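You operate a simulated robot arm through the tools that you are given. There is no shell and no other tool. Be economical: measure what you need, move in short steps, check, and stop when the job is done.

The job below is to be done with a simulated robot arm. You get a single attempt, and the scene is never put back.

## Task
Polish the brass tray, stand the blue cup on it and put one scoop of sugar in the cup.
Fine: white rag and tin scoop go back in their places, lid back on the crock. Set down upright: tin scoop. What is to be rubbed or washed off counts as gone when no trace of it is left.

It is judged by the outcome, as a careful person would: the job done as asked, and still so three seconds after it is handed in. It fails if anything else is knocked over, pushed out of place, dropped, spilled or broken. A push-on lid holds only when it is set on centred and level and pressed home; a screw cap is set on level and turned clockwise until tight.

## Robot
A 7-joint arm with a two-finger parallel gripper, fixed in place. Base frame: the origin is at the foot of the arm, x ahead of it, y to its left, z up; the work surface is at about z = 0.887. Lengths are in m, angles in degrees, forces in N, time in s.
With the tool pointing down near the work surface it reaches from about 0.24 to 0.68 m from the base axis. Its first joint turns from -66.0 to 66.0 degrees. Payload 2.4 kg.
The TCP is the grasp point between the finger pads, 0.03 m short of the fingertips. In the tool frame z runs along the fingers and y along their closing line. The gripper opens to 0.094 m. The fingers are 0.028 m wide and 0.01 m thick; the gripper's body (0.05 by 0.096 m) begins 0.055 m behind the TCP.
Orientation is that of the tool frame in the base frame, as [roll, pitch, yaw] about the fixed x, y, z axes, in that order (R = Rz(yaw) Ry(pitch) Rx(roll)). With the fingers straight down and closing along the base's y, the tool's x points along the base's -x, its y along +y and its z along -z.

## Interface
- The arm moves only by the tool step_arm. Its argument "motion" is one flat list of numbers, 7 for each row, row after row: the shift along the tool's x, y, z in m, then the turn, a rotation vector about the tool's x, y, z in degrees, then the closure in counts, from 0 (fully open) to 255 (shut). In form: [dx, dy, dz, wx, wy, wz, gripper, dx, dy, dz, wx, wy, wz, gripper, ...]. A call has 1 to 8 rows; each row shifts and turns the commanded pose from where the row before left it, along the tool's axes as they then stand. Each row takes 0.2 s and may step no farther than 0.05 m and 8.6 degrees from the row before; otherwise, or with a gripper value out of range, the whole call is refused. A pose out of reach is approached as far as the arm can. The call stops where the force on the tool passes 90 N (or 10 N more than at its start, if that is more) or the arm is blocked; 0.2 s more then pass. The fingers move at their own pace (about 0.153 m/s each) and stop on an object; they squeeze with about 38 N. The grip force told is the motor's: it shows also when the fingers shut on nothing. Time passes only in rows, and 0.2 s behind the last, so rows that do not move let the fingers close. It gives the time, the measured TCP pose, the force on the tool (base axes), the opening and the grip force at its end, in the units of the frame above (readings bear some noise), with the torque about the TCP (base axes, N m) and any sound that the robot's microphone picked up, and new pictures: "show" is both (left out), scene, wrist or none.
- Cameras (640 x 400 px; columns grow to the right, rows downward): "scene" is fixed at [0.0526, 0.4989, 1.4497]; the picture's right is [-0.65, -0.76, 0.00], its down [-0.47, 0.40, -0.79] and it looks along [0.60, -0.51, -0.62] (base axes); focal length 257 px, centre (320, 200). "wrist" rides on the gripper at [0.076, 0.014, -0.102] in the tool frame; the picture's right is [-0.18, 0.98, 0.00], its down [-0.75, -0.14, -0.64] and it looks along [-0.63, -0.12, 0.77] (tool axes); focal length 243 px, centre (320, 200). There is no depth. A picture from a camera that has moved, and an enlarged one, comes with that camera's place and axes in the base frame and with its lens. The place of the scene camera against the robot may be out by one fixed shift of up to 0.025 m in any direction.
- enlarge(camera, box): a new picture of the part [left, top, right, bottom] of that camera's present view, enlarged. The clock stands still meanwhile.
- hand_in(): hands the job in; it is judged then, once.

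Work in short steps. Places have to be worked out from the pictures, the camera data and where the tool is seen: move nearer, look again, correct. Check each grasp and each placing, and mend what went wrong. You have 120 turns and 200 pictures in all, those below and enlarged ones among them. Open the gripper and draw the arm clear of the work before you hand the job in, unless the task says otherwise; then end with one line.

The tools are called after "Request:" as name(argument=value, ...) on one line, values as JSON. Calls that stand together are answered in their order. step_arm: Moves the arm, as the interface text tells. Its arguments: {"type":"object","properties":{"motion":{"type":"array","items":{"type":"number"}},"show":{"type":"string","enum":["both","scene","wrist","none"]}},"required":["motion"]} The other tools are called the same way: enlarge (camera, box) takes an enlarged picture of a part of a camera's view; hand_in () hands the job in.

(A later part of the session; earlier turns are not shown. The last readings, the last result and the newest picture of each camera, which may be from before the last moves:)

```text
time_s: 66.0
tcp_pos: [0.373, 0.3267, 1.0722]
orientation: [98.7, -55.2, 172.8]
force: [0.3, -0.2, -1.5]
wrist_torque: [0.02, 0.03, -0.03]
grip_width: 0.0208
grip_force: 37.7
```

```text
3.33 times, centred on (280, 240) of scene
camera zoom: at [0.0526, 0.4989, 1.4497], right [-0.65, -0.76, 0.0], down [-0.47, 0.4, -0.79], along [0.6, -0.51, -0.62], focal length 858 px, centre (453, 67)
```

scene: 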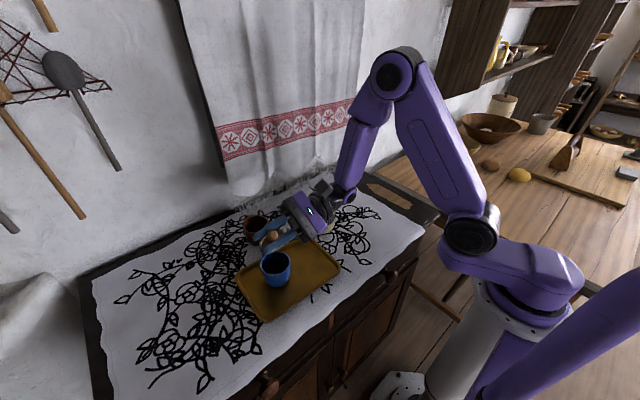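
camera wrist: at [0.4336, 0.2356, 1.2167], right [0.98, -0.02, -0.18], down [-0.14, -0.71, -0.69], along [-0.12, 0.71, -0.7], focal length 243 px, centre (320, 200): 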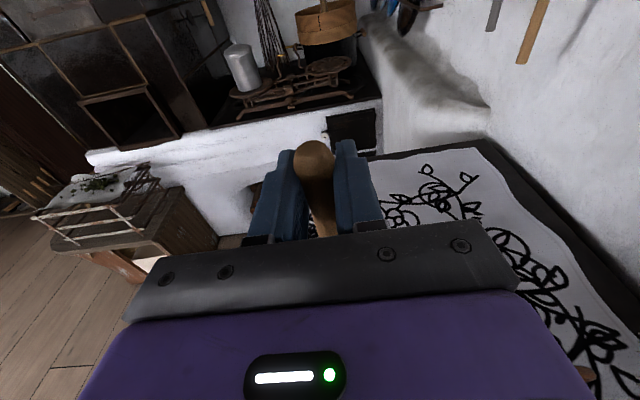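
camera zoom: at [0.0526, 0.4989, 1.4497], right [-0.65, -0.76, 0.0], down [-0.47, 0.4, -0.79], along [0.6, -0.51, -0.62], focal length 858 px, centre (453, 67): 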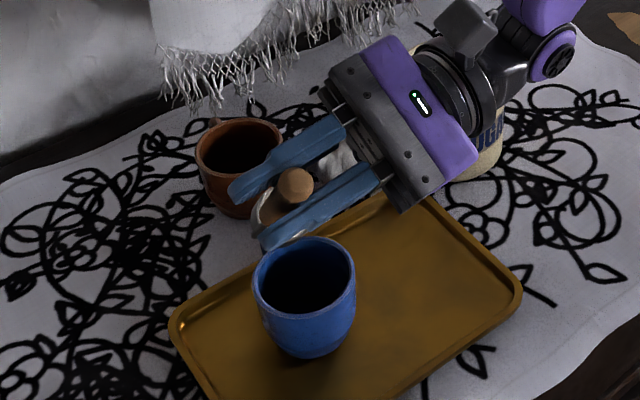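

The geometry shows the lip is above the cup centre at 34°, with no spill visible. I'll continue the roll to about 77°.

Request:
step_arm(motion=[0.0023, -0.013, -0.0007, 0, 0, -8.6, 255, 0.0042, -0.0126, -0.0007, 0, 0, -8.6, 255, 0.0001, -0.0133, -0.0007, 0, 0, -8.6, 255, 0.0021, -0.013, -0.0007, 0, 0, -8.6, 255, 0.004, -0.0126, -0.0007, 0, 0, -8.6, 255], show="scene")

Request:
enlarge(camera="scene", box=[220, 200, 340, 320])

```text
time_s: 67.2
tcp_pos: [0.3236, 0.3202, 1.0298]
orientation: [95.1, -12.5, 178.9]
force: [0.1, 0.3, -0.8]
wrist_torque: [-0.01, 0.06, -0.03]
grip_width: 0.0209
grip_force: 37.6
```

scene: 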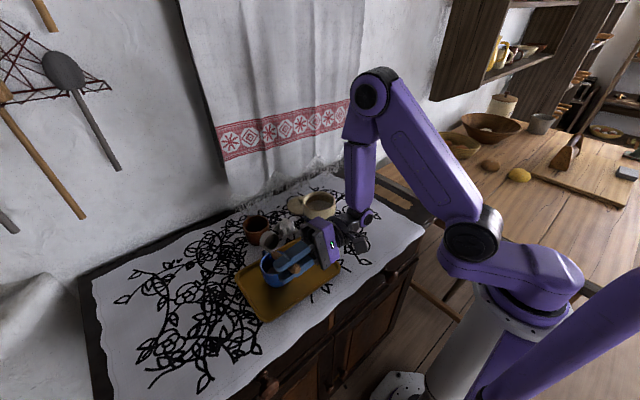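

```text
3.33 times, centred on (280, 260) of scene
camera zoom: at [0.0526, 0.4989, 1.4497], right [-0.65, -0.76, 0.0], down [-0.47, 0.4, -0.79], along [0.6, -0.51, -0.62], focal length 858 px, centre (453, 0)
```

zoom: 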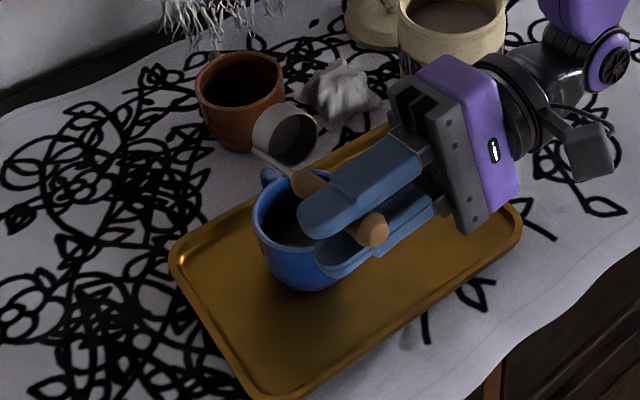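

Request:
enlarge(camera="scene", box=[250, 220, 310, 290])

```text
5.71 times, centred on (280, 255) of scene
camera zoom: at [0.0526, 0.4989, 1.4497], right [-0.65, -0.76, 0.0], down [-0.47, 0.4, -0.79], along [0.6, -0.51, -0.62], focal length 1471 px, centre (549, -114)
```

zoom: 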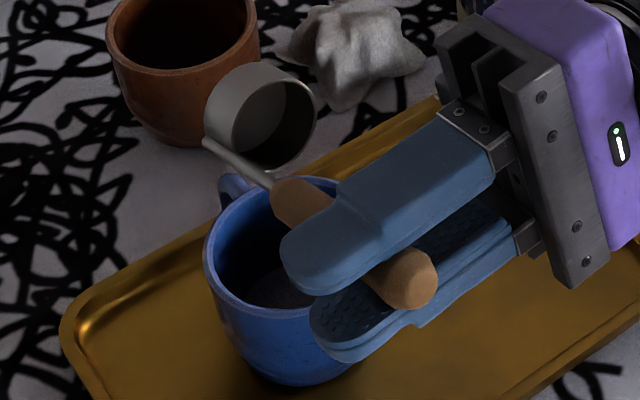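

The bowl looks empty and sugar is visible in the cup, with no spill. I'll tip two more rows to shake out any remainder, raise, then roll back upright.

Request:
step_arm(motion=[0, 0, 0, 0, 0, -8.6, 255, 0, 0, 0, 0, 0, -8.6, 255, 0, 0, 0, 0, 0, 0, 255, 0, 0.035, 0, 0, 0, 0, 255, 0, 0.04, 0, 0, 0, 0, 255, 0, 0.02, 0, 0, 0, 8.6, 255, 0, 0, 0, 0, 0, 8.6, 255, 0, 0, 0, 0, 0, 8.6, 255], show="none")

Request:
step_arm(motion=[0, 0, 0, 0, 0, 8.6, 255, 0, 0, 0, 0, 0, 8.6, 255, 0, 0, 0, 0, 0, 8.6, 255, 0, 0, 0, 0, 0, 8.6, 255, 0, 0, 0, 0, 0, 8.6, 255, 0, 0, 0, 0, 0, 8.6, 255, 0, 0, 0, 0, 0, 8.6, 255, 0, 0, 0, 0, 0, 8.6, 255], show="scene")

Request:
enlarge(camera="scene", box=[220, 190, 360, 310])

```text
time_s: 69.0
tcp_pos: [0.3164, 0.33, 1.1252]
orientation: [95.4, -21.2, 178.0]
force: [-0.4, -0.7, -0.4]
wrist_torque: [-0.03, 0.07, 0.01]
grip_width: 0.0207
grip_force: 37.7
```

```text
time_s: 70.8
tcp_pos: [0.3166, 0.3291, 1.1243]
orientation: [-177.8, -85.1, 87.9]
force: [0.1, 0.0, -0.3]
wrist_torque: [0.02, -0.04, -0.01]
grip_width: 0.0207
grip_force: 38.1
```

scene: 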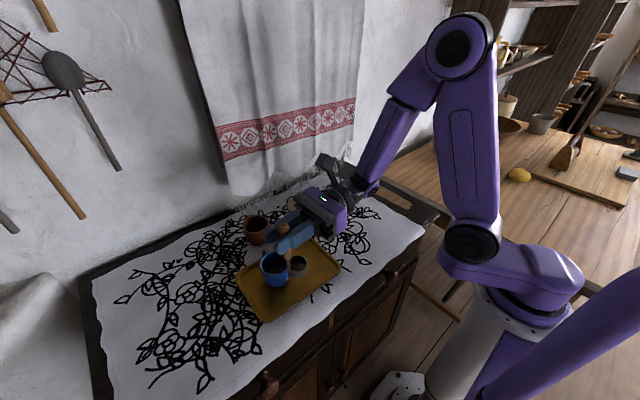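

```text
3.33 times, centred on (290, 250) of scene
camera zoom: at [0.0526, 0.4989, 1.4497], right [-0.65, -0.76, 0.0], down [-0.47, 0.4, -0.79], along [0.6, -0.51, -0.62], focal length 858 px, centre (420, 33)
```

zoom: 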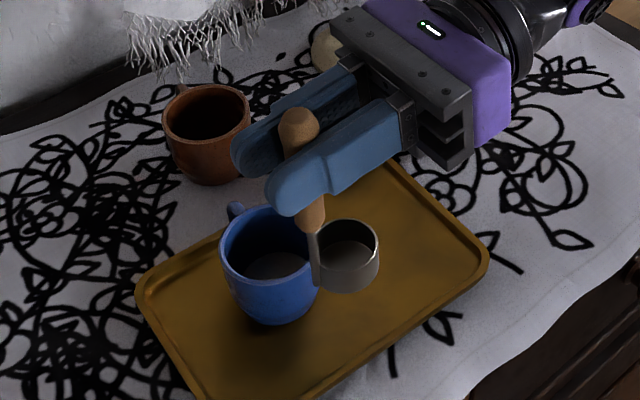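

The scoop is empty and upright, with the sugar in the cup. I'll carry the scoop back above its home (.336,.127).

Request:
step_arm(motion=[-0.0035, 0.0039, -0.0402, 0, 0, 0, 255, -0.0035, 0.0039, -0.0402, 0, 0, 0, 255, -0.0035, 0.0039, -0.0402, 0, 0, 0, 255, -0.0035, 0.0039, -0.0402, 0, 0, 0, 255, -0.0035, 0.0039, -0.0402, 0, 0, 0, 255, 0, 0, 0, 0, 0, 0, 255], show="none")

```text
time_s: 72.2
tcp_pos: [0.3354, 0.1263, 1.1258]
orientation: [-179.7, -85.0, 89.8]
force: [1.1, -0.4, -1.3]
wrist_torque: [0.0, 0.01, -0.02]
grip_width: 0.0206
grip_force: 38.4
```

Above home now. I'll lower 115 mm to z about 1.010 and check.

Request:
step_arm(motion=[-0.04, 0, 0.0035, 0, 0, 0, 255, -0.04, 0, 0.0035, 0, 0, 0, 255, -0.035, 0, 0.003, 0, 0, 0, 255, 0, 0, 0, 0, 0, 0, 255], show="scene")

Request:
enlarge(camera="scene", box=[300, 180, 420, 280])

```text
time_s: 73.2
tcp_pos: [0.3351, 0.1256, 1.0101]
orientation: [179.4, -85.0, 90.6]
force: [0.3, -0.8, -1.9]
wrist_torque: [0.02, 0.0, 0.04]
grip_width: 0.0209
grip_force: 37.8
```

scene: 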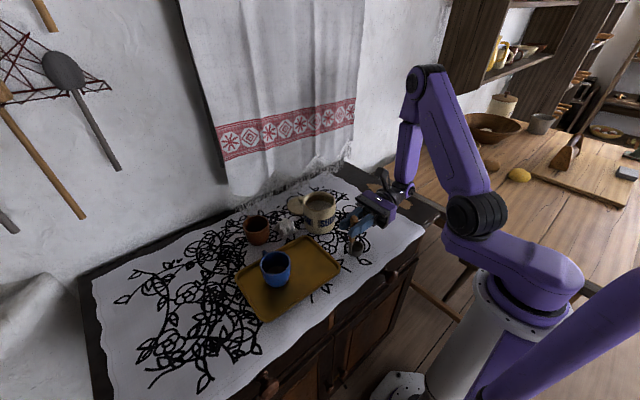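

```text
4.00 times, centred on (360, 230) of scene
camera zoom: at [0.0526, 0.4989, 1.4497], right [-0.65, -0.76, 0.0], down [-0.47, 0.4, -0.79], along [0.6, -0.51, -0.62], focal length 1029 px, centre (160, 80)
```

zoom: 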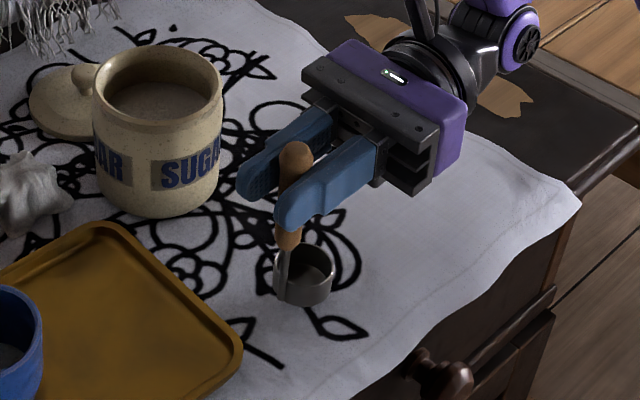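

Still about 10 mm up. I'll lower slowly to contact.

Request:
step_arm(motion=[-0.007, 0.001, 0.0015, 0, 0, 0, 255, 0, 0, 0, 0, 0, 0, 255], show="none")

Request:
step_arm(motion=[-0.002, 0, 0, 0, 0, 0, 255, 0, 0, 0, 0, 0, 0, 255], show="none")

Request:
step_arm(motion=[-0.001, 0, 0, 0, 0, 0, 255, 0, 0, 0, 0, 0, 0, 255], show="scene")

Request:
enlarge(camera="scene", box=[300, 180, 420, 280])

```text
time_s: 73.8
tcp_pos: [0.3365, 0.1277, 1.0014]
orientation: [179.7, -85.0, 90.3]
force: [-0.1, 0.2, -1.0]
wrist_torque: [-0.01, -0.02, 0.02]
grip_width: 0.0208
grip_force: 38.0
```

```text
time_s: 74.4
tcp_pos: [0.3355, 0.1268, 1.0003]
orientation: [-180.0, -85.1, 89.9]
force: [0.0, 0.0, 5.5]
wrist_torque: [-0.28, 0.04, -0.04]
grip_width: 0.0211
grip_force: 37.8
```

```text
time_s: 75.0
tcp_pos: [0.3374, 0.1271, 1.0002]
orientation: [179.6, -85.3, 90.4]
force: [-0.4, -3.5, 24.1]
wrist_torque: [-0.93, 0.03, 0.03]
grip_width: 0.021
grip_force: 38.1
```

scene: 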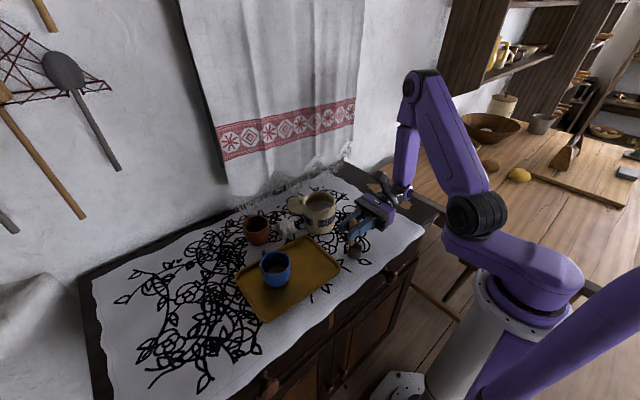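

```text
4.00 times, centred on (360, 230) of scene
camera zoom: at [0.0523, 0.4987, 1.4498], right [-0.65, -0.76, 0.0], down [-0.47, 0.4, -0.79], along [0.6, -0.51, -0.62], focal length 1029 px, centre (160, 80)
```

zoom: 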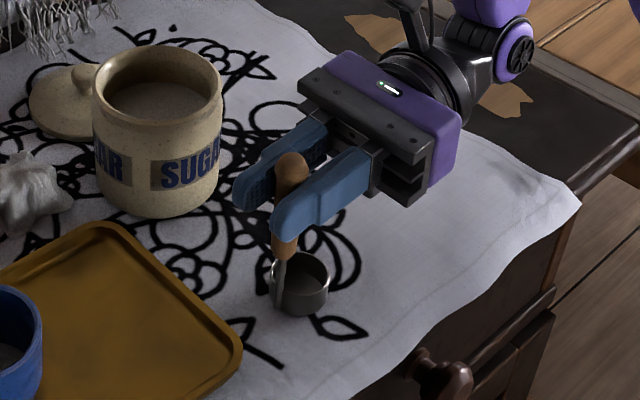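

The scoop is firmly back on its spot. I'll ease off 1 mm, open gently, and back straight away along −y.

Request:
step_arm(motion=[0.001, 0, 0, 0, 0, 0, 255, 0, 0, 0, 0, 0, 0, 230, 0, 0, 0, 0, 0, 0, 120, 0, 0, 0, 0, 0, 0, 60, 0.002, 0, -0.03, 0, 0, 0, 60, 0.003, 0, -0.035, 0, 0, 0, 60, 0.003, 0, -0.035, 0, 0, 0, 60], show="both")

Request:
enlarge(camera="scene", box=[300, 180, 420, 280])

```text
time_s: 76.6
tcp_pos: [0.3349, 0.0279, 1.0165]
orientation: [-179.7, -85.0, 89.7]
force: [0.0, -0.6, -0.5]
wrist_torque: [0.0, 0.01, 0.01]
grip_width: 0.0719
grip_force: 0.0
camera wrist: at [0.3499, -0.0678, 1.1004], right [0.98, -0.02, -0.18], down [-0.14, -0.71, -0.69], along [-0.12, 0.71, -0.7], focal length 243 px, centre (320, 200)
```

scene: 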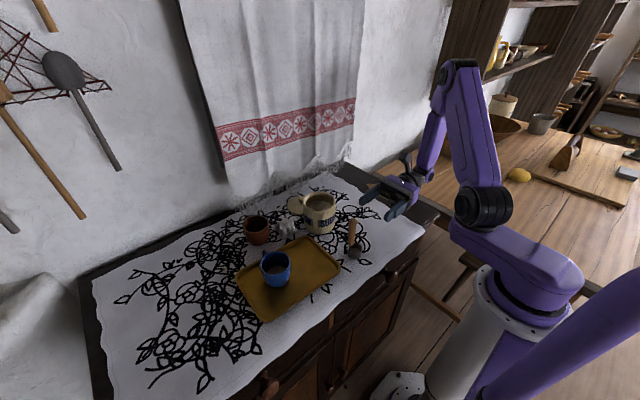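
wrist: 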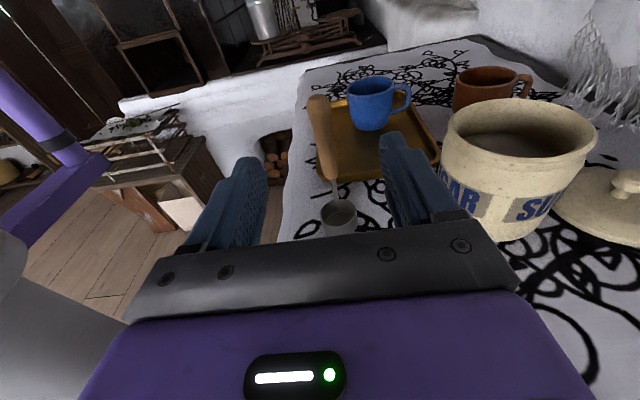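

```text
4.00 times, centred on (360, 230) of scene
camera zoom: at [0.0526, 0.4989, 1.4497], right [-0.65, -0.76, 0.0], down [-0.47, 0.4, -0.79], along [0.6, -0.51, -0.62], focal length 1029 px, centre (160, 80)
```

zoom: 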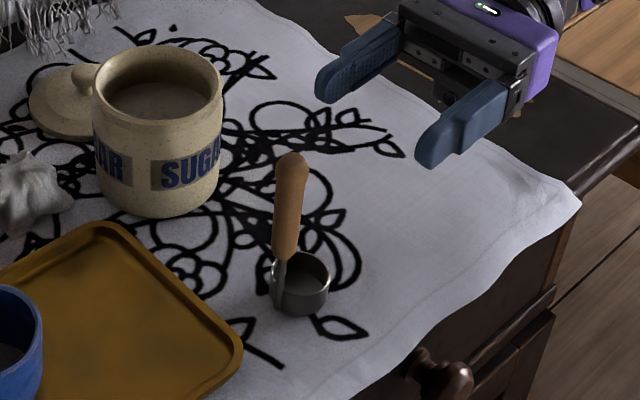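

The scoop stands exactly where it was. For the lid, I'll rise, move toward it, and tilt back to look straight down at it.

Request:
step_arm(motion=[0.045, 0, 0, 0, 0, 0, 0, 0.045, 0, 0, 0, 0, 0, 0, 0.045, 0, 0, 0, 0, 0, 0, 0, 0.045, 0, 0, -8.5, 0, 0, 0, 0.045, 0, 0, -8.5, 0, 0, 0, 0.045, 0, 0, -8.5, 0, 0, 0, 0.045, 0, 0, -8.5, 0, 0, 0, 0.04, 0, 0, -8.5, 0, 0], show="both")

Request:
enlarge(camera="wrist", box=[200, 40, 440, 190])

```text
time_s: 78.4
tcp_pos: [0.5567, 0.0396, 1.1511]
orientation: [-179.9, -42.4, 89.9]
force: [-0.2, 0.4, 0.3]
wrist_torque: [-0.03, 0.03, -0.03]
grip_width: 0.094
grip_force: 0.1
camera wrist: at [0.5706, 0.0268, 1.2764], right [0.98, -0.14, -0.13], down [-0.14, -0.99, -0.03], along [-0.12, 0.05, -0.99], focal length 243 px, centre (320, 200)
```

scene: 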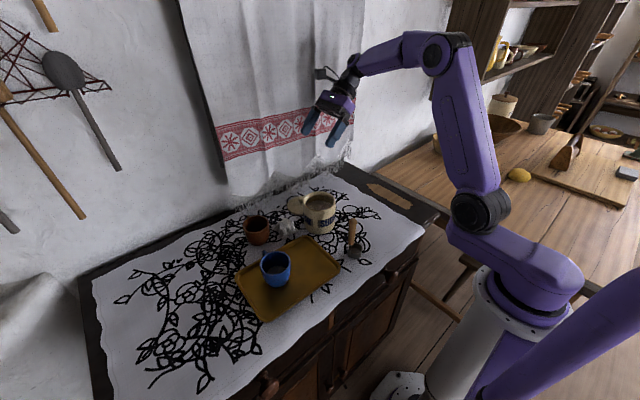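
wrist: 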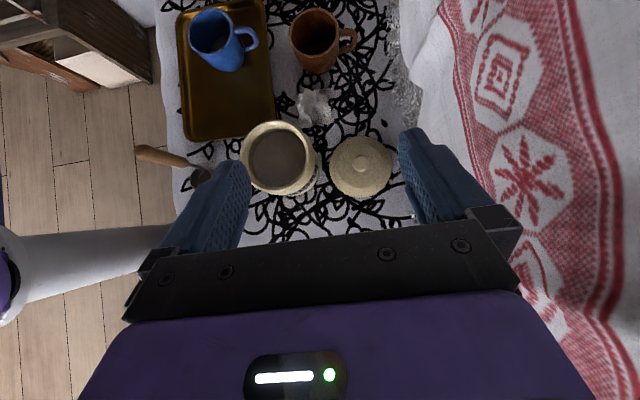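

```text
2.67 times, centred on (320, 115) of wrist
camera zoom: at [0.5706, 0.0268, 1.2764], right [0.98, -0.14, -0.13], down [-0.14, -0.99, -0.03], along [-0.12, 0.05, -0.99], focal length 647 px, centre (320, 427)
```

zoom: 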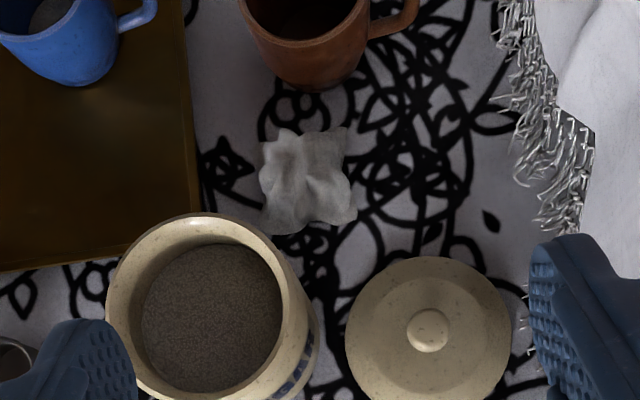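

The lid lies flat with its knob at about (.594,.088). To measure the crock and lid centres accurately, I'll tilt further so both are seen from straight above.

Request:
step_arm(motion=[0.026, -0.03, 0.0234, 0, -8.5, 0, 0, 0, 0, 0, 0, -8.5, 0, 0], show="wrist")

Request:
enlarge(camera="wrist", box=[240, 60, 440, 200])

```text
time_s: 79.0
tcp_pos: [0.5269, 0.0763, 1.1518]
orientation: [180.0, -25.3, 90.0]
force: [-1.0, 0.0, 0.3]
wrist_torque: [0.03, -0.01, 0.05]
grip_width: 0.0937
grip_force: 0.0
camera wrist: at [0.5402, 0.0997, 1.2754], right [0.98, -0.17, -0.08], down [-0.14, -0.96, 0.26], along [-0.12, -0.24, -0.96], focal length 243 px, centre (320, 200)
```

wrist: 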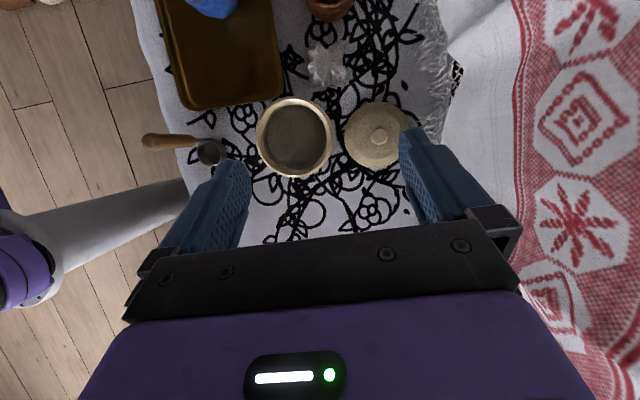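

```text
2.86 times, centred on (340, 130) of wrist
camera zoom: at [0.5402, 0.0997, 1.2754], right [0.98, -0.17, -0.08], down [-0.14, -0.96, 0.26], along [-0.12, -0.24, -0.96], focal length 693 px, centre (263, 400)
```

zoom: 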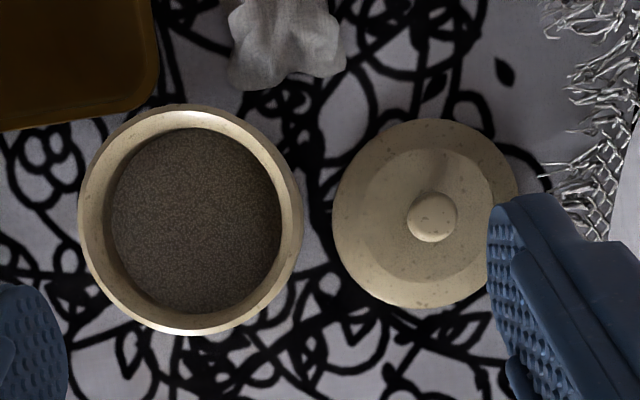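

Seen from above, the crock is centred near (.486,.106) and the lid and knob near (.593,.090). I'll turn the tool vertical and go over the knob.

Request:
step_arm(motion=[0, 0, 0, 0, -8.43, 0, 60, 0, 0, 0, 0, -8.43, 0, 60, 0, 0, 0, 0, -8.43, 0, 60, 0.007, 0.033, 0.01, 0, 0, 0, 60, 0.006, 0.033, 0.01, 0, 0, 0, 60, 0, 0, 0.045, 0, 0, 0, 100, 0, 0, 0.045, 0, 0, 0, 100], show="both")

Request:
enlarge(camera="wrist", box=[220, 80, 420, 220])

Request:
enlarge(camera="scene", box=[260, 150, 360, 240])

```text
time_s: 80.6
tcp_pos: [0.5921, 0.0865, 1.0415]
orientation: [179.8, -0.3, 90.0]
force: [-0.7, 0.6, -0.3]
wrist_torque: [0.02, 0.0, 0.01]
grip_width: 0.0573
grip_force: 0.1
camera wrist: at [0.6061, 0.163, 1.1431], right [0.98, -0.18, 0.0], down [-0.14, -0.76, 0.64], along [-0.12, -0.63, -0.77], focal length 243 px, centre (320, 200)
```

scene: 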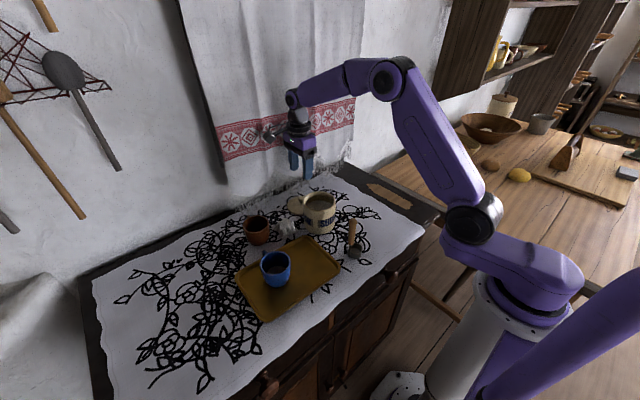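
wrist: 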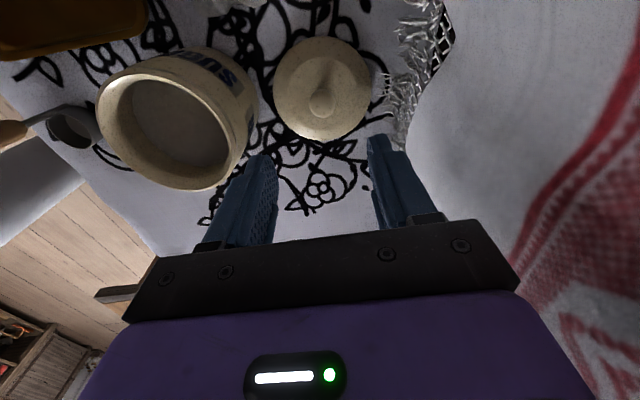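

```text
2.86 times, centred on (320, 150) of wrist
camera zoom: at [0.6061, 0.163, 1.1431], right [0.98, -0.18, 0.0], down [-0.14, -0.76, 0.64], along [-0.12, -0.63, -0.77], focal length 693 px, centre (320, 343)
```

zoom: 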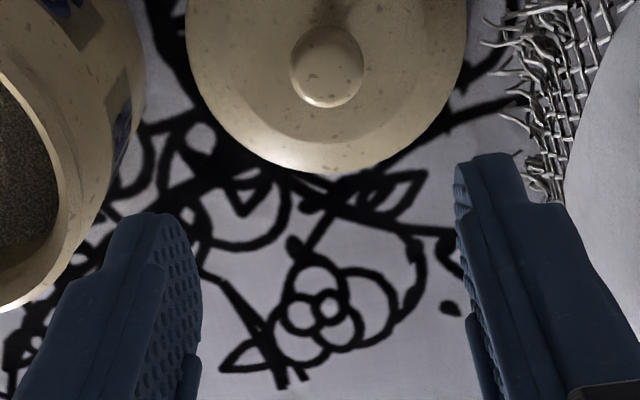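

```text
4.44 times, centred on (310, 195) of scene
camera zoom: at [0.0526, 0.4989, 1.4497], right [-0.65, -0.76, 0.0], down [-0.47, 0.4, -0.79], along [0.6, -0.51, -0.62], focal length 1144 px, centre (364, 222)
```

zoom: 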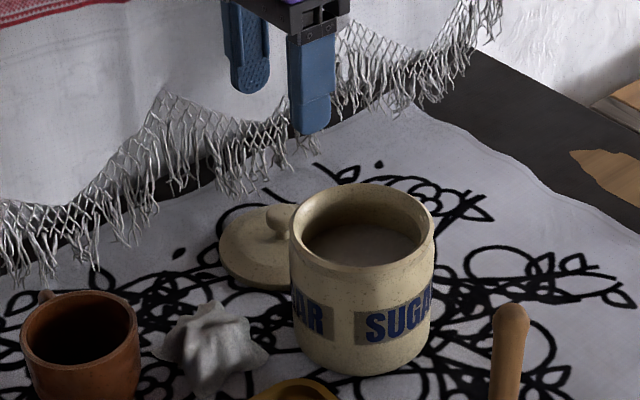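

The knob is now at about (.594,.092). I'll correct a few millimetres and descend part way.

Request:
step_arm(motion=[0.005, 0.0015, 0.03, 0, 0, 0, 120, 0, 0, 0.03, 0, 0, 0, 120, 0, 0, 0.015, 0, 0, 0, 120], show="both")

Request:
enlarge(camera="wrist", box=[220, 80, 420, 220])

Request:
enlarge(camera="scene", box=[270, 160, 350, 230])

```text
time_s: 81.4
tcp_pos: [0.5937, 0.0936, 0.9665]
orientation: [-180.0, -0.2, 89.9]
force: [-0.8, -1.6, 1.2]
wrist_torque: [-0.02, 0.0, -0.02]
grip_width: 0.0499
grip_force: 0.0
camera wrist: at [0.6081, 0.1698, 1.0674], right [0.98, -0.18, 0.0], down [-0.14, -0.76, 0.64], along [-0.12, -0.63, -0.77], focal length 243 px, centre (320, 200)
```

scene: 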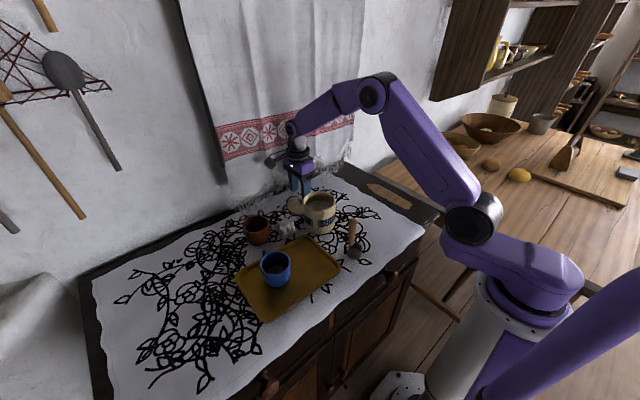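
wrist: 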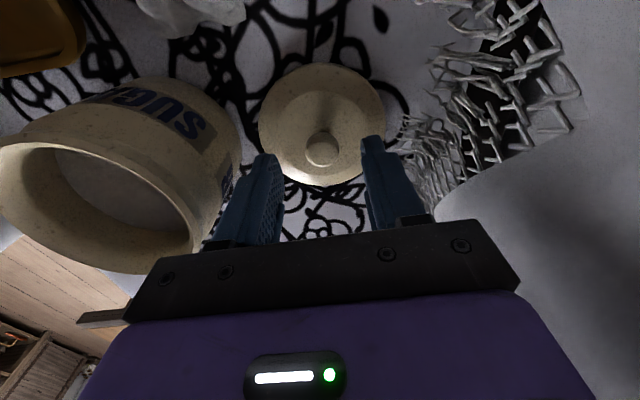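

```text
2.86 times, centred on (320, 150) of wrist
camera zoom: at [0.6081, 0.1698, 1.0674], right [0.98, -0.18, 0.0], down [-0.14, -0.76, 0.64], along [-0.12, -0.63, -0.77], focal length 693 px, centre (320, 343)
```

zoom: 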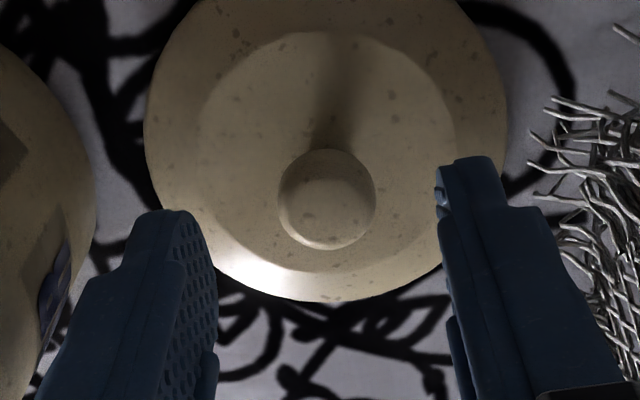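

```text
5.71 times, centred on (310, 195) of scene
camera zoom: at [0.0526, 0.4989, 1.4497], right [-0.65, -0.76, 0.0], down [-0.47, 0.4, -0.79], along [0.6, -0.51, -0.62], focal length 1471 px, centre (377, 229)
```

zoom: 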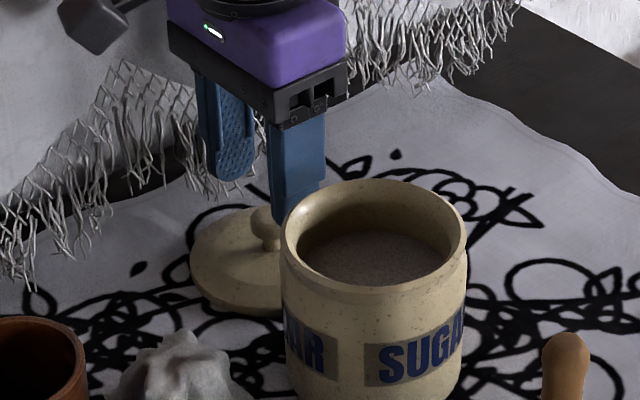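

The knob is centred between the fingers at (.595,.093). I'll descend 29 mm and close on it.

Request:
step_arm(motion=[0, 0.001, 0.02, 0, 0, 0, 120, 0, 0, 0.009, 0, 0, 0, 120, 0, 0, 0, 0, 0, 0, 255, 0, 0, 0, 0, 0, 0, 255, 0, 0, 0, 0, 0, 0, 255], show="both")

Request:
enlarge(camera="scene", box=[270, 160, 350, 230])

```text
time_s: 82.6
tcp_pos: [0.5945, 0.0942, 0.938]
orientation: [-180.0, -0.2, 90.0]
force: [1.2, 0.0, 0.9]
wrist_torque: [0.01, -0.01, -0.02]
grip_width: 0.023
grip_force: 38.0
camera wrist: at [0.6086, 0.1696, 1.0383], right [0.98, -0.18, 0.0], down [-0.14, -0.76, 0.64], along [-0.12, -0.63, -0.77], focal length 243 px, centre (320, 200)
```

scene: 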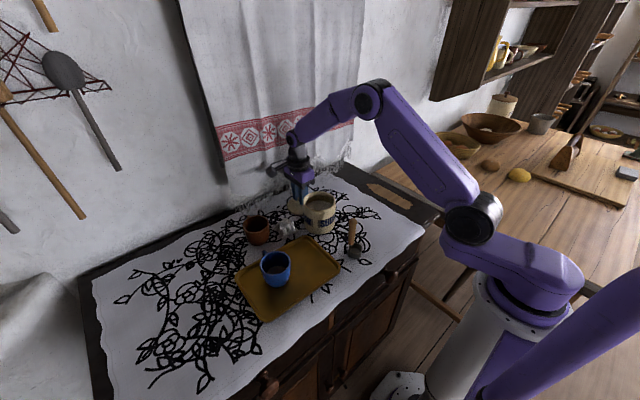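
wrist: 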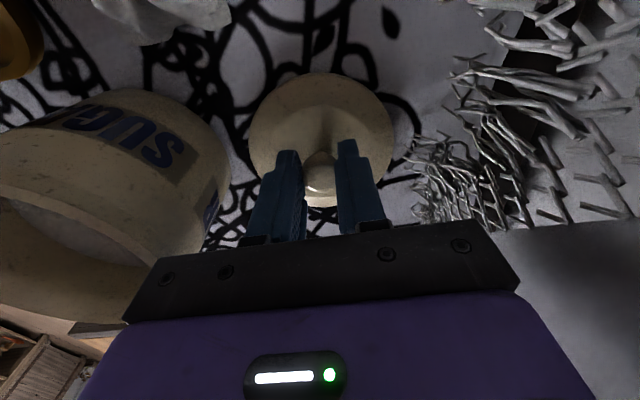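

```text
5.71 times, centred on (310, 195) of scene
camera zoom: at [0.0526, 0.4989, 1.4497], right [-0.65, -0.76, 0.0], down [-0.47, 0.4, -0.79], along [0.6, -0.51, -0.62], focal length 1471 px, centre (377, 229)
```

zoom: 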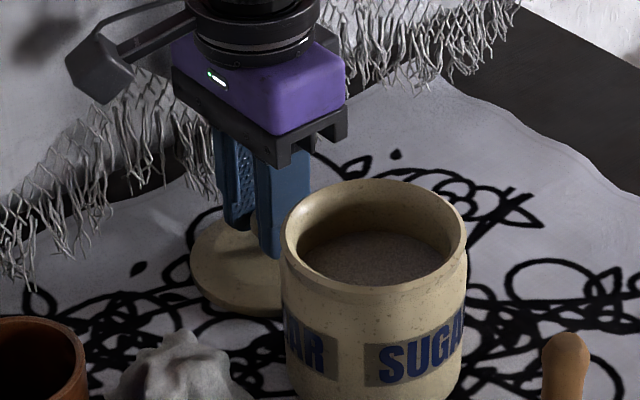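

The knob is gripped at 23 mm. I'll lift the lid straight up and inspect it.

Request:
step_arm(motion=[0, 0, -0.02, 0, 0, 0, 255, 0, 0, -0.04, 0, 0, 0, 255, 0, 0, -0.04, 0, 0, 0, 255, 0, 0, -0.04, 0, 0, 0, 255], show="both")

Request:
enlarge(camera="scene", box=[260, 140, 360, 230])

Request:
enlarge(camera="wrist", box=[160, 60, 400, 230])

```text
time_s: 83.6
tcp_pos: [0.5948, 0.0933, 1.0785]
orientation: [-179.9, -0.3, 90.0]
force: [0.6, 0.3, -0.8]
wrist_torque: [-0.03, -0.05, 0.03]
grip_width: 0.0227
grip_force: 37.8
camera wrist: at [0.6089, 0.1693, 1.1793], right [0.98, -0.18, 0.0], down [-0.14, -0.76, 0.64], along [-0.12, -0.63, -0.77], focal length 243 px, centre (320, 200)
```

scene: 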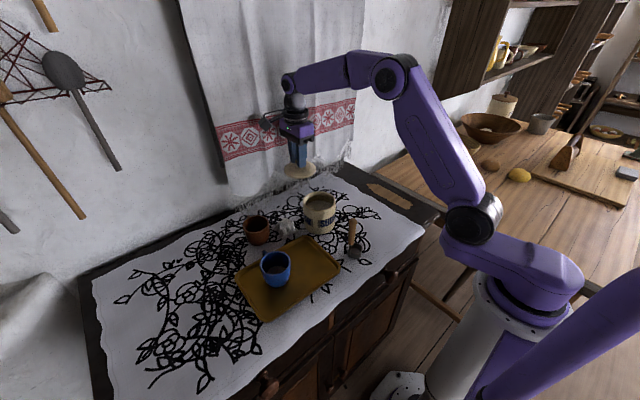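
wrist: 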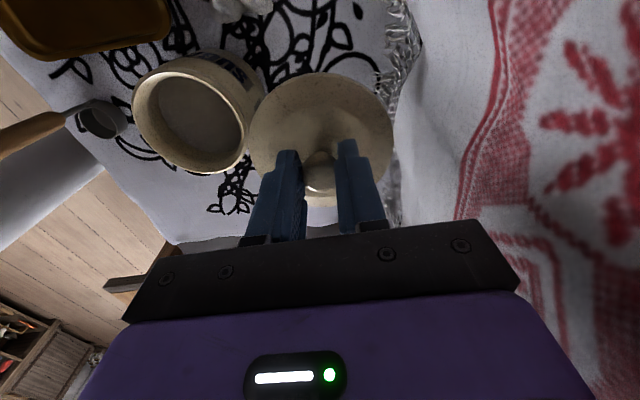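

```text
4.44 times, centred on (310, 185) of scene
camera zoom: at [0.0526, 0.4989, 1.4497], right [-0.65, -0.76, 0.0], down [-0.47, 0.4, -0.79], along [0.6, -0.51, -0.62], focal length 1144 px, centre (364, 267)
```

zoom: 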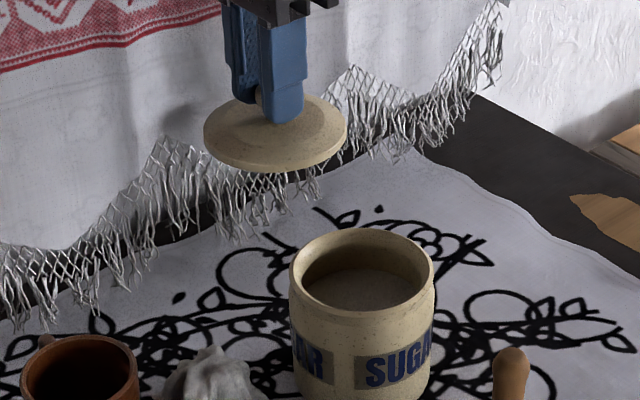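

```text
2.35 times, centred on (280, 145) of wrist
camera zoom: at [0.6089, 0.1693, 1.1793], right [0.98, -0.18, 0.0], down [-0.14, -0.76, 0.64], along [-0.12, -0.63, -0.77], focal length 571 px, centre (414, 329)
```

zoom: 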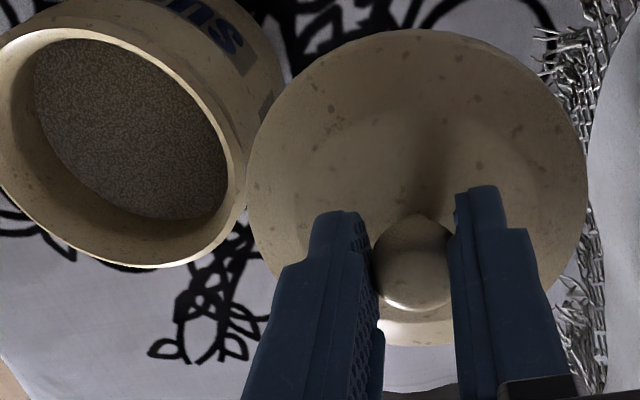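

The lid is level in the grip and centred on the TCP. Combining the views, the crock centre is (.488,.108) with its rim near z .988. I'll carry the lid over it.

Request:
step_arm(motion=[0.005, -0.0355, 0, 0, 0, 0, 255, 0.005, -0.0355, 0, 0, 0, 0, 255, 0.0047, -0.0358, 0, 0, 0, 0, 255, 0, 0, 0, 0, 0, 0, 255], show="both")

Request:
enlarge(camera="scene", box=[280, 160, 360, 240])

Request:
enlarge(camera="wrist", box=[220, 60, 420, 220])

```text
time_s: 84.6
tcp_pos: [0.4877, 0.1065, 1.0765]
orientation: [-180.0, -0.2, 89.9]
force: [0.1, 0.0, -1.0]
wrist_torque: [0.0, 0.0, -0.01]
grip_width: 0.0229
grip_force: 38.1
camera wrist: at [0.5025, 0.1834, 1.1786], right [0.98, -0.18, 0.0], down [-0.14, -0.76, 0.64], along [-0.12, -0.63, -0.77], focal length 243 px, centre (320, 200)
```

scene: 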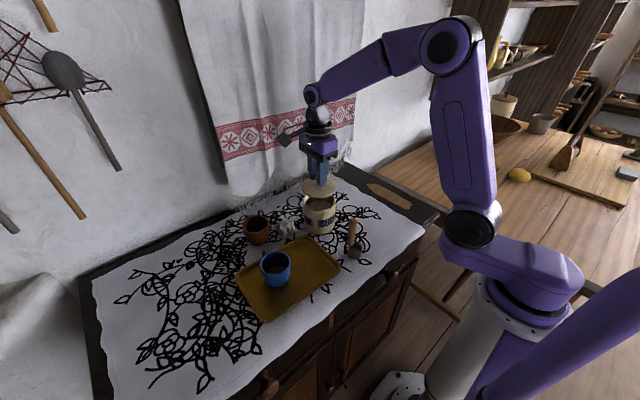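
wrist: 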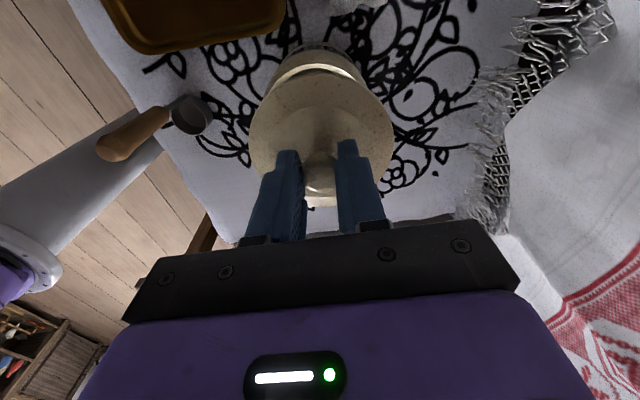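

```text
5.00 times, centred on (320, 200) of scene
camera zoom: at [0.0526, 0.4989, 1.4497], right [-0.65, -0.76, 0.0], down [-0.47, 0.4, -0.79], along [0.6, -0.51, -0.62], focal length 1287 px, centre (320, 200)
```

zoom: 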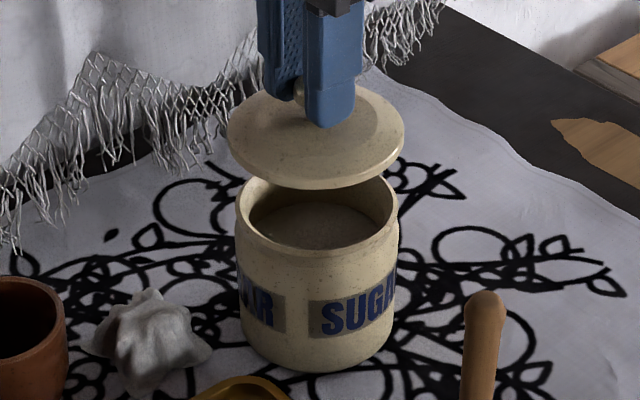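

```text
2.50 times, centred on (320, 140) of wrist
camera zoom: at [0.5025, 0.1834, 1.1786], right [0.98, -0.18, 0.0], down [-0.14, -0.76, 0.64], along [-0.12, -0.63, -0.77], focal length 606 px, centre (320, 350)
```

zoom: 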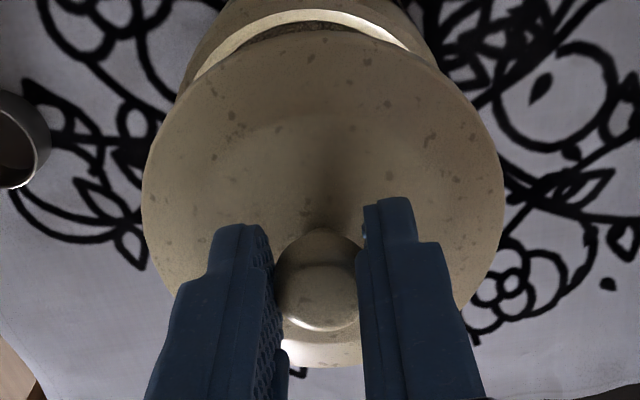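

Request:
enlarge(camera="wrist", box=[235, 40, 405, 130])

Request:
enlarge(camera="scene", box=[295, 170, 345, 220])

```text
3.76 times, centred on (320, 85) of wrist
camera zoom: at [0.5025, 0.1834, 1.1786], right [0.98, -0.18, 0.0], down [-0.14, -0.76, 0.64], along [-0.12, -0.63, -0.77], focal length 913 px, centre (320, 633)
```

zoom: 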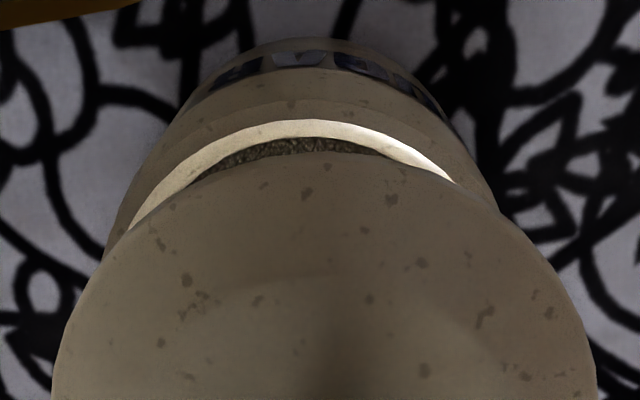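

```text
8.00 times, centred on (320, 195) of scene
camera zoom: at [0.0526, 0.4989, 1.4497], right [-0.65, -0.76, 0.0], down [-0.47, 0.4, -0.79], along [0.6, -0.51, -0.62], focal length 2059 px, centre (320, 240)
```

zoom: 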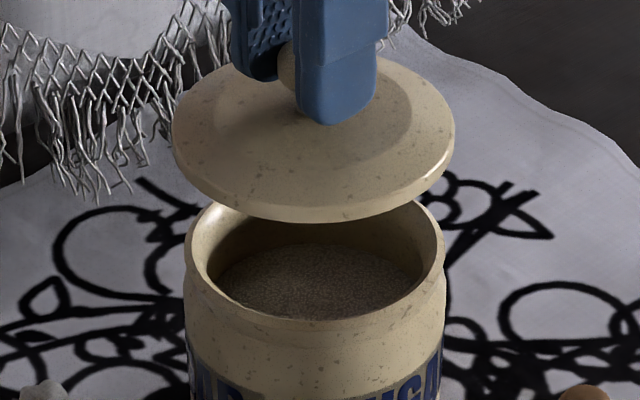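

The views agree within a couple of millimetres, with the lid about 2 mm too far in +x. I'll correct that and lower to just above the rim for a parallax-free check.

Request:
step_arm(motion=[0.001, -0.002, 0.015, 0, 0, 0, 255, 0, 0, 0.013, 0, 0, 0, 255, 0, 0, 0, 0, 0, 0, 255], show="both")

Request:
enlarge(camera="scene", box=[295, 175, 345, 225])

Request:
enlarge(camera="wrist", box=[235, 40, 405, 150])

```text
time_s: 85.4
tcp_pos: [0.4866, 0.1095, 1.0497]
orientation: [-179.9, -0.1, 90.1]
force: [0.3, 0.2, -1.9]
wrist_torque: [0.01, -0.01, 0.01]
grip_width: 0.0229
grip_force: 38.1
camera wrist: at [0.5003, 0.184, 1.1506], right [0.98, -0.18, 0.0], down [-0.14, -0.76, 0.64], along [-0.12, -0.63, -0.77], focal length 243 px, centre (320, 200)
```

scene: 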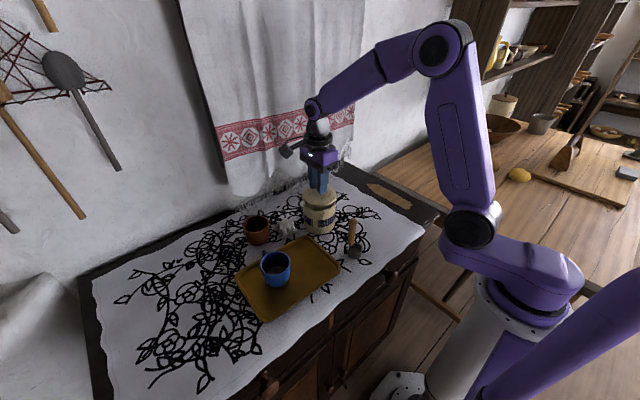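
wrist: 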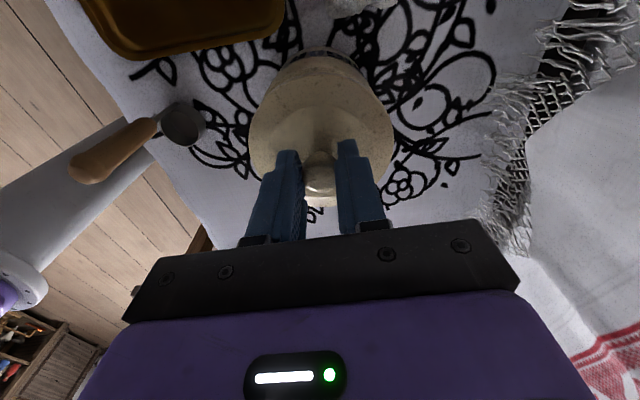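

```text
8.00 times, centred on (320, 200) of scene
camera zoom: at [0.0526, 0.4989, 1.4497], right [-0.65, -0.76, 0.0], down [-0.47, 0.4, -0.79], along [0.6, -0.51, -0.62], focal length 2059 px, centre (320, 200)
```

zoom: 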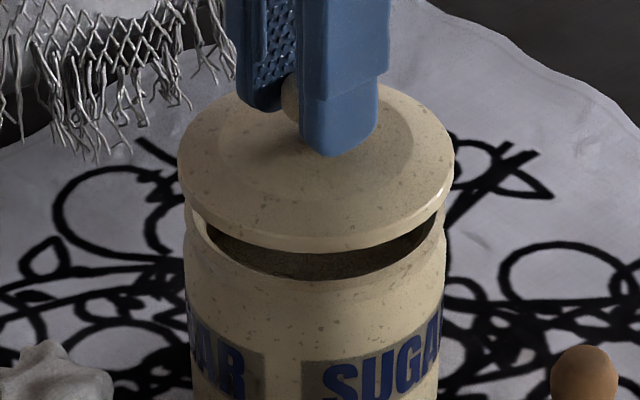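

```text
3.64 times, centred on (320, 95) of wrist
camera zoom: at [0.5003, 0.184, 1.1506], right [0.98, -0.18, 0.0], down [-0.14, -0.76, 0.64], along [-0.12, -0.63, -0.77], focal length 882 px, centre (320, 582)
```

zoom: 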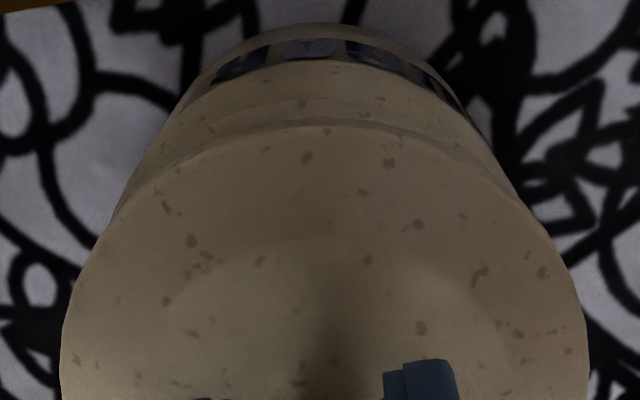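

The lid and crock outlines coincide in the scene view. I'll lower in small steps, watching force and torque.

Request:
step_arm(motion=[0, 0, 0.006, 0, 0, 0, 255, 0, 0, 0, 0, 0, 0, 255], show="none")

Request:
step_arm(motion=[0, 0, 0.003, 0, 0, 0, 255, 0, 0, 0, 0, 0, 0, 255], show="scene")

Request:
enlarge(camera="scene", box=[295, 175, 345, 225])

```text
time_s: 86.0
tcp_pos: [0.4867, 0.1101, 1.0436]
orientation: [179.9, -0.3, 90.1]
force: [-0.7, -1.3, -0.7]
wrist_torque: [0.02, 0.01, 0.01]
grip_width: 0.0228
grip_force: 37.1
```

```text
time_s: 86.6
tcp_pos: [0.4861, 0.1095, 1.0413]
orientation: [-179.9, -0.2, 90.1]
force: [-0.1, 0.0, -0.7]
wrist_torque: [-0.01, -0.02, 0.0]
grip_width: 0.0229
grip_force: 38.0
```

scene: 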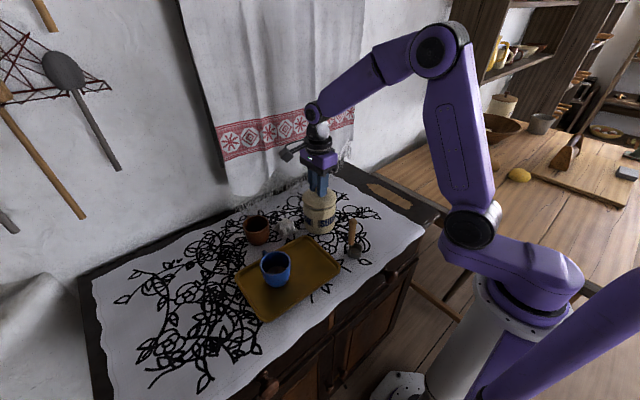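

```text
8.00 times, centred on (320, 200) of scene
camera zoom: at [0.0526, 0.4989, 1.4497], right [-0.65, -0.76, 0.0], down [-0.47, 0.4, -0.79], along [0.6, -0.51, -0.62], focal length 2059 px, centre (320, 200)
```

zoom: 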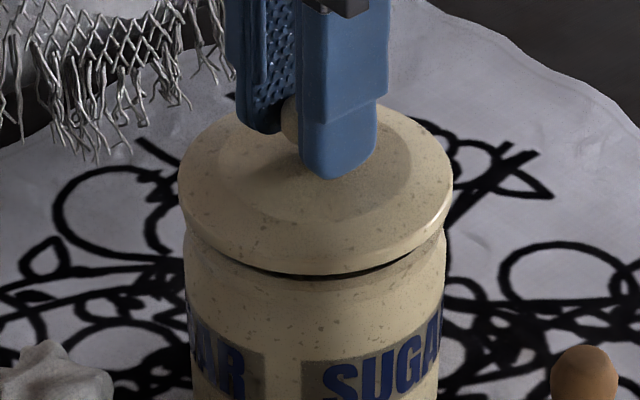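

Request:
step_arm(motion=[0, 0, 0.002, 0, 0, 0, 255, 0, 0, 0, 0, 0, 0, 255], show="none")

Request:
step_arm(motion=[0, 0, 0.0015, 0, 0, 0, 255, 0, 0, 0, 0, 0, 0, 255], show="scene")

Request:
enlarge(camera="scene", box=[295, 175, 345, 225])

```text
time_s: 87.2
tcp_pos: [0.4862, 0.1084, 1.0382]
orientation: [180.0, -0.2, 90.0]
force: [0.1, 0.5, -0.6]
wrist_torque: [-0.02, 0.04, 0.01]
grip_width: 0.0228
grip_force: 37.9
```

```text
time_s: 87.8
tcp_pos: [0.4872, 0.1099, 1.0363]
orientation: [179.9, -0.2, 90.0]
force: [1.4, 0.1, -1.1]
wrist_torque: [-0.04, 0.03, 0.0]
grip_width: 0.0228
grip_force: 37.9
```

scene: 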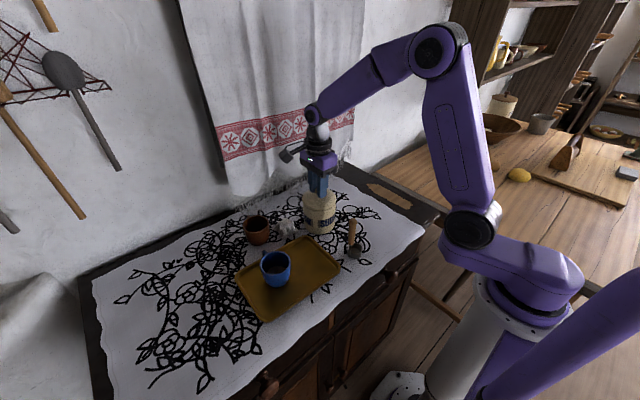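

```text
8.00 times, centred on (320, 200) of scene
camera zoom: at [0.0526, 0.4989, 1.4497], right [-0.65, -0.76, 0.0], down [-0.47, 0.4, -0.79], along [0.6, -0.51, -0.62], focal length 2059 px, centre (320, 200)
```

zoom: 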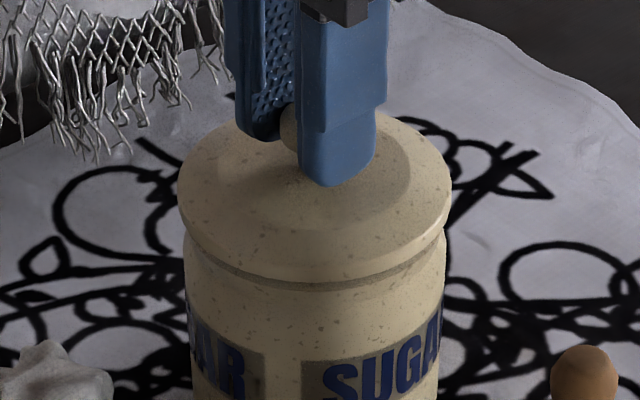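

Still no contact. I'll continue in 1 to 1.5 mm steps.

Request:
step_arm(motion=[0, 0, 0.0015, 0, 0, 0, 255, 0, 0, 0, 0, 0, 0, 255], show="none")

Request:
step_arm(motion=[0, 0, 0.001, 0, 0, 0, 255, 0, 0, 0, 0, 0, 0, 255], show="none")

Request:
step_arm(motion=[0, 0, 0.001, 0, 0, 0, 255, 0, 0, 0, 0, 0, 0, 255], show="none")

```text
time_s: 88.4
tcp_pos: [0.4863, 0.1099, 1.0349]
orientation: [179.9, -0.3, 90.0]
force: [0.2, 0.1, -1.2]
wrist_torque: [0.0, -0.02, 0.0]
grip_width: 0.0228
grip_force: 38.0
```

```text
time_s: 89.0
tcp_pos: [0.4867, 0.109, 1.0345]
orientation: [-180.0, -0.2, 90.0]
force: [-0.3, 0.4, -0.9]
wrist_torque: [0.01, -0.03, 0.02]
grip_width: 0.0229
grip_force: 38.1
```

```text
time_s: 89.6
tcp_pos: [0.4863, 0.1093, 1.0347]
orientation: [-180.0, -0.2, 90.0]
force: [-0.1, 0.3, -0.3]
wrist_torque: [0.01, -0.04, -0.01]
grip_width: 0.0228
grip_force: 37.6
```

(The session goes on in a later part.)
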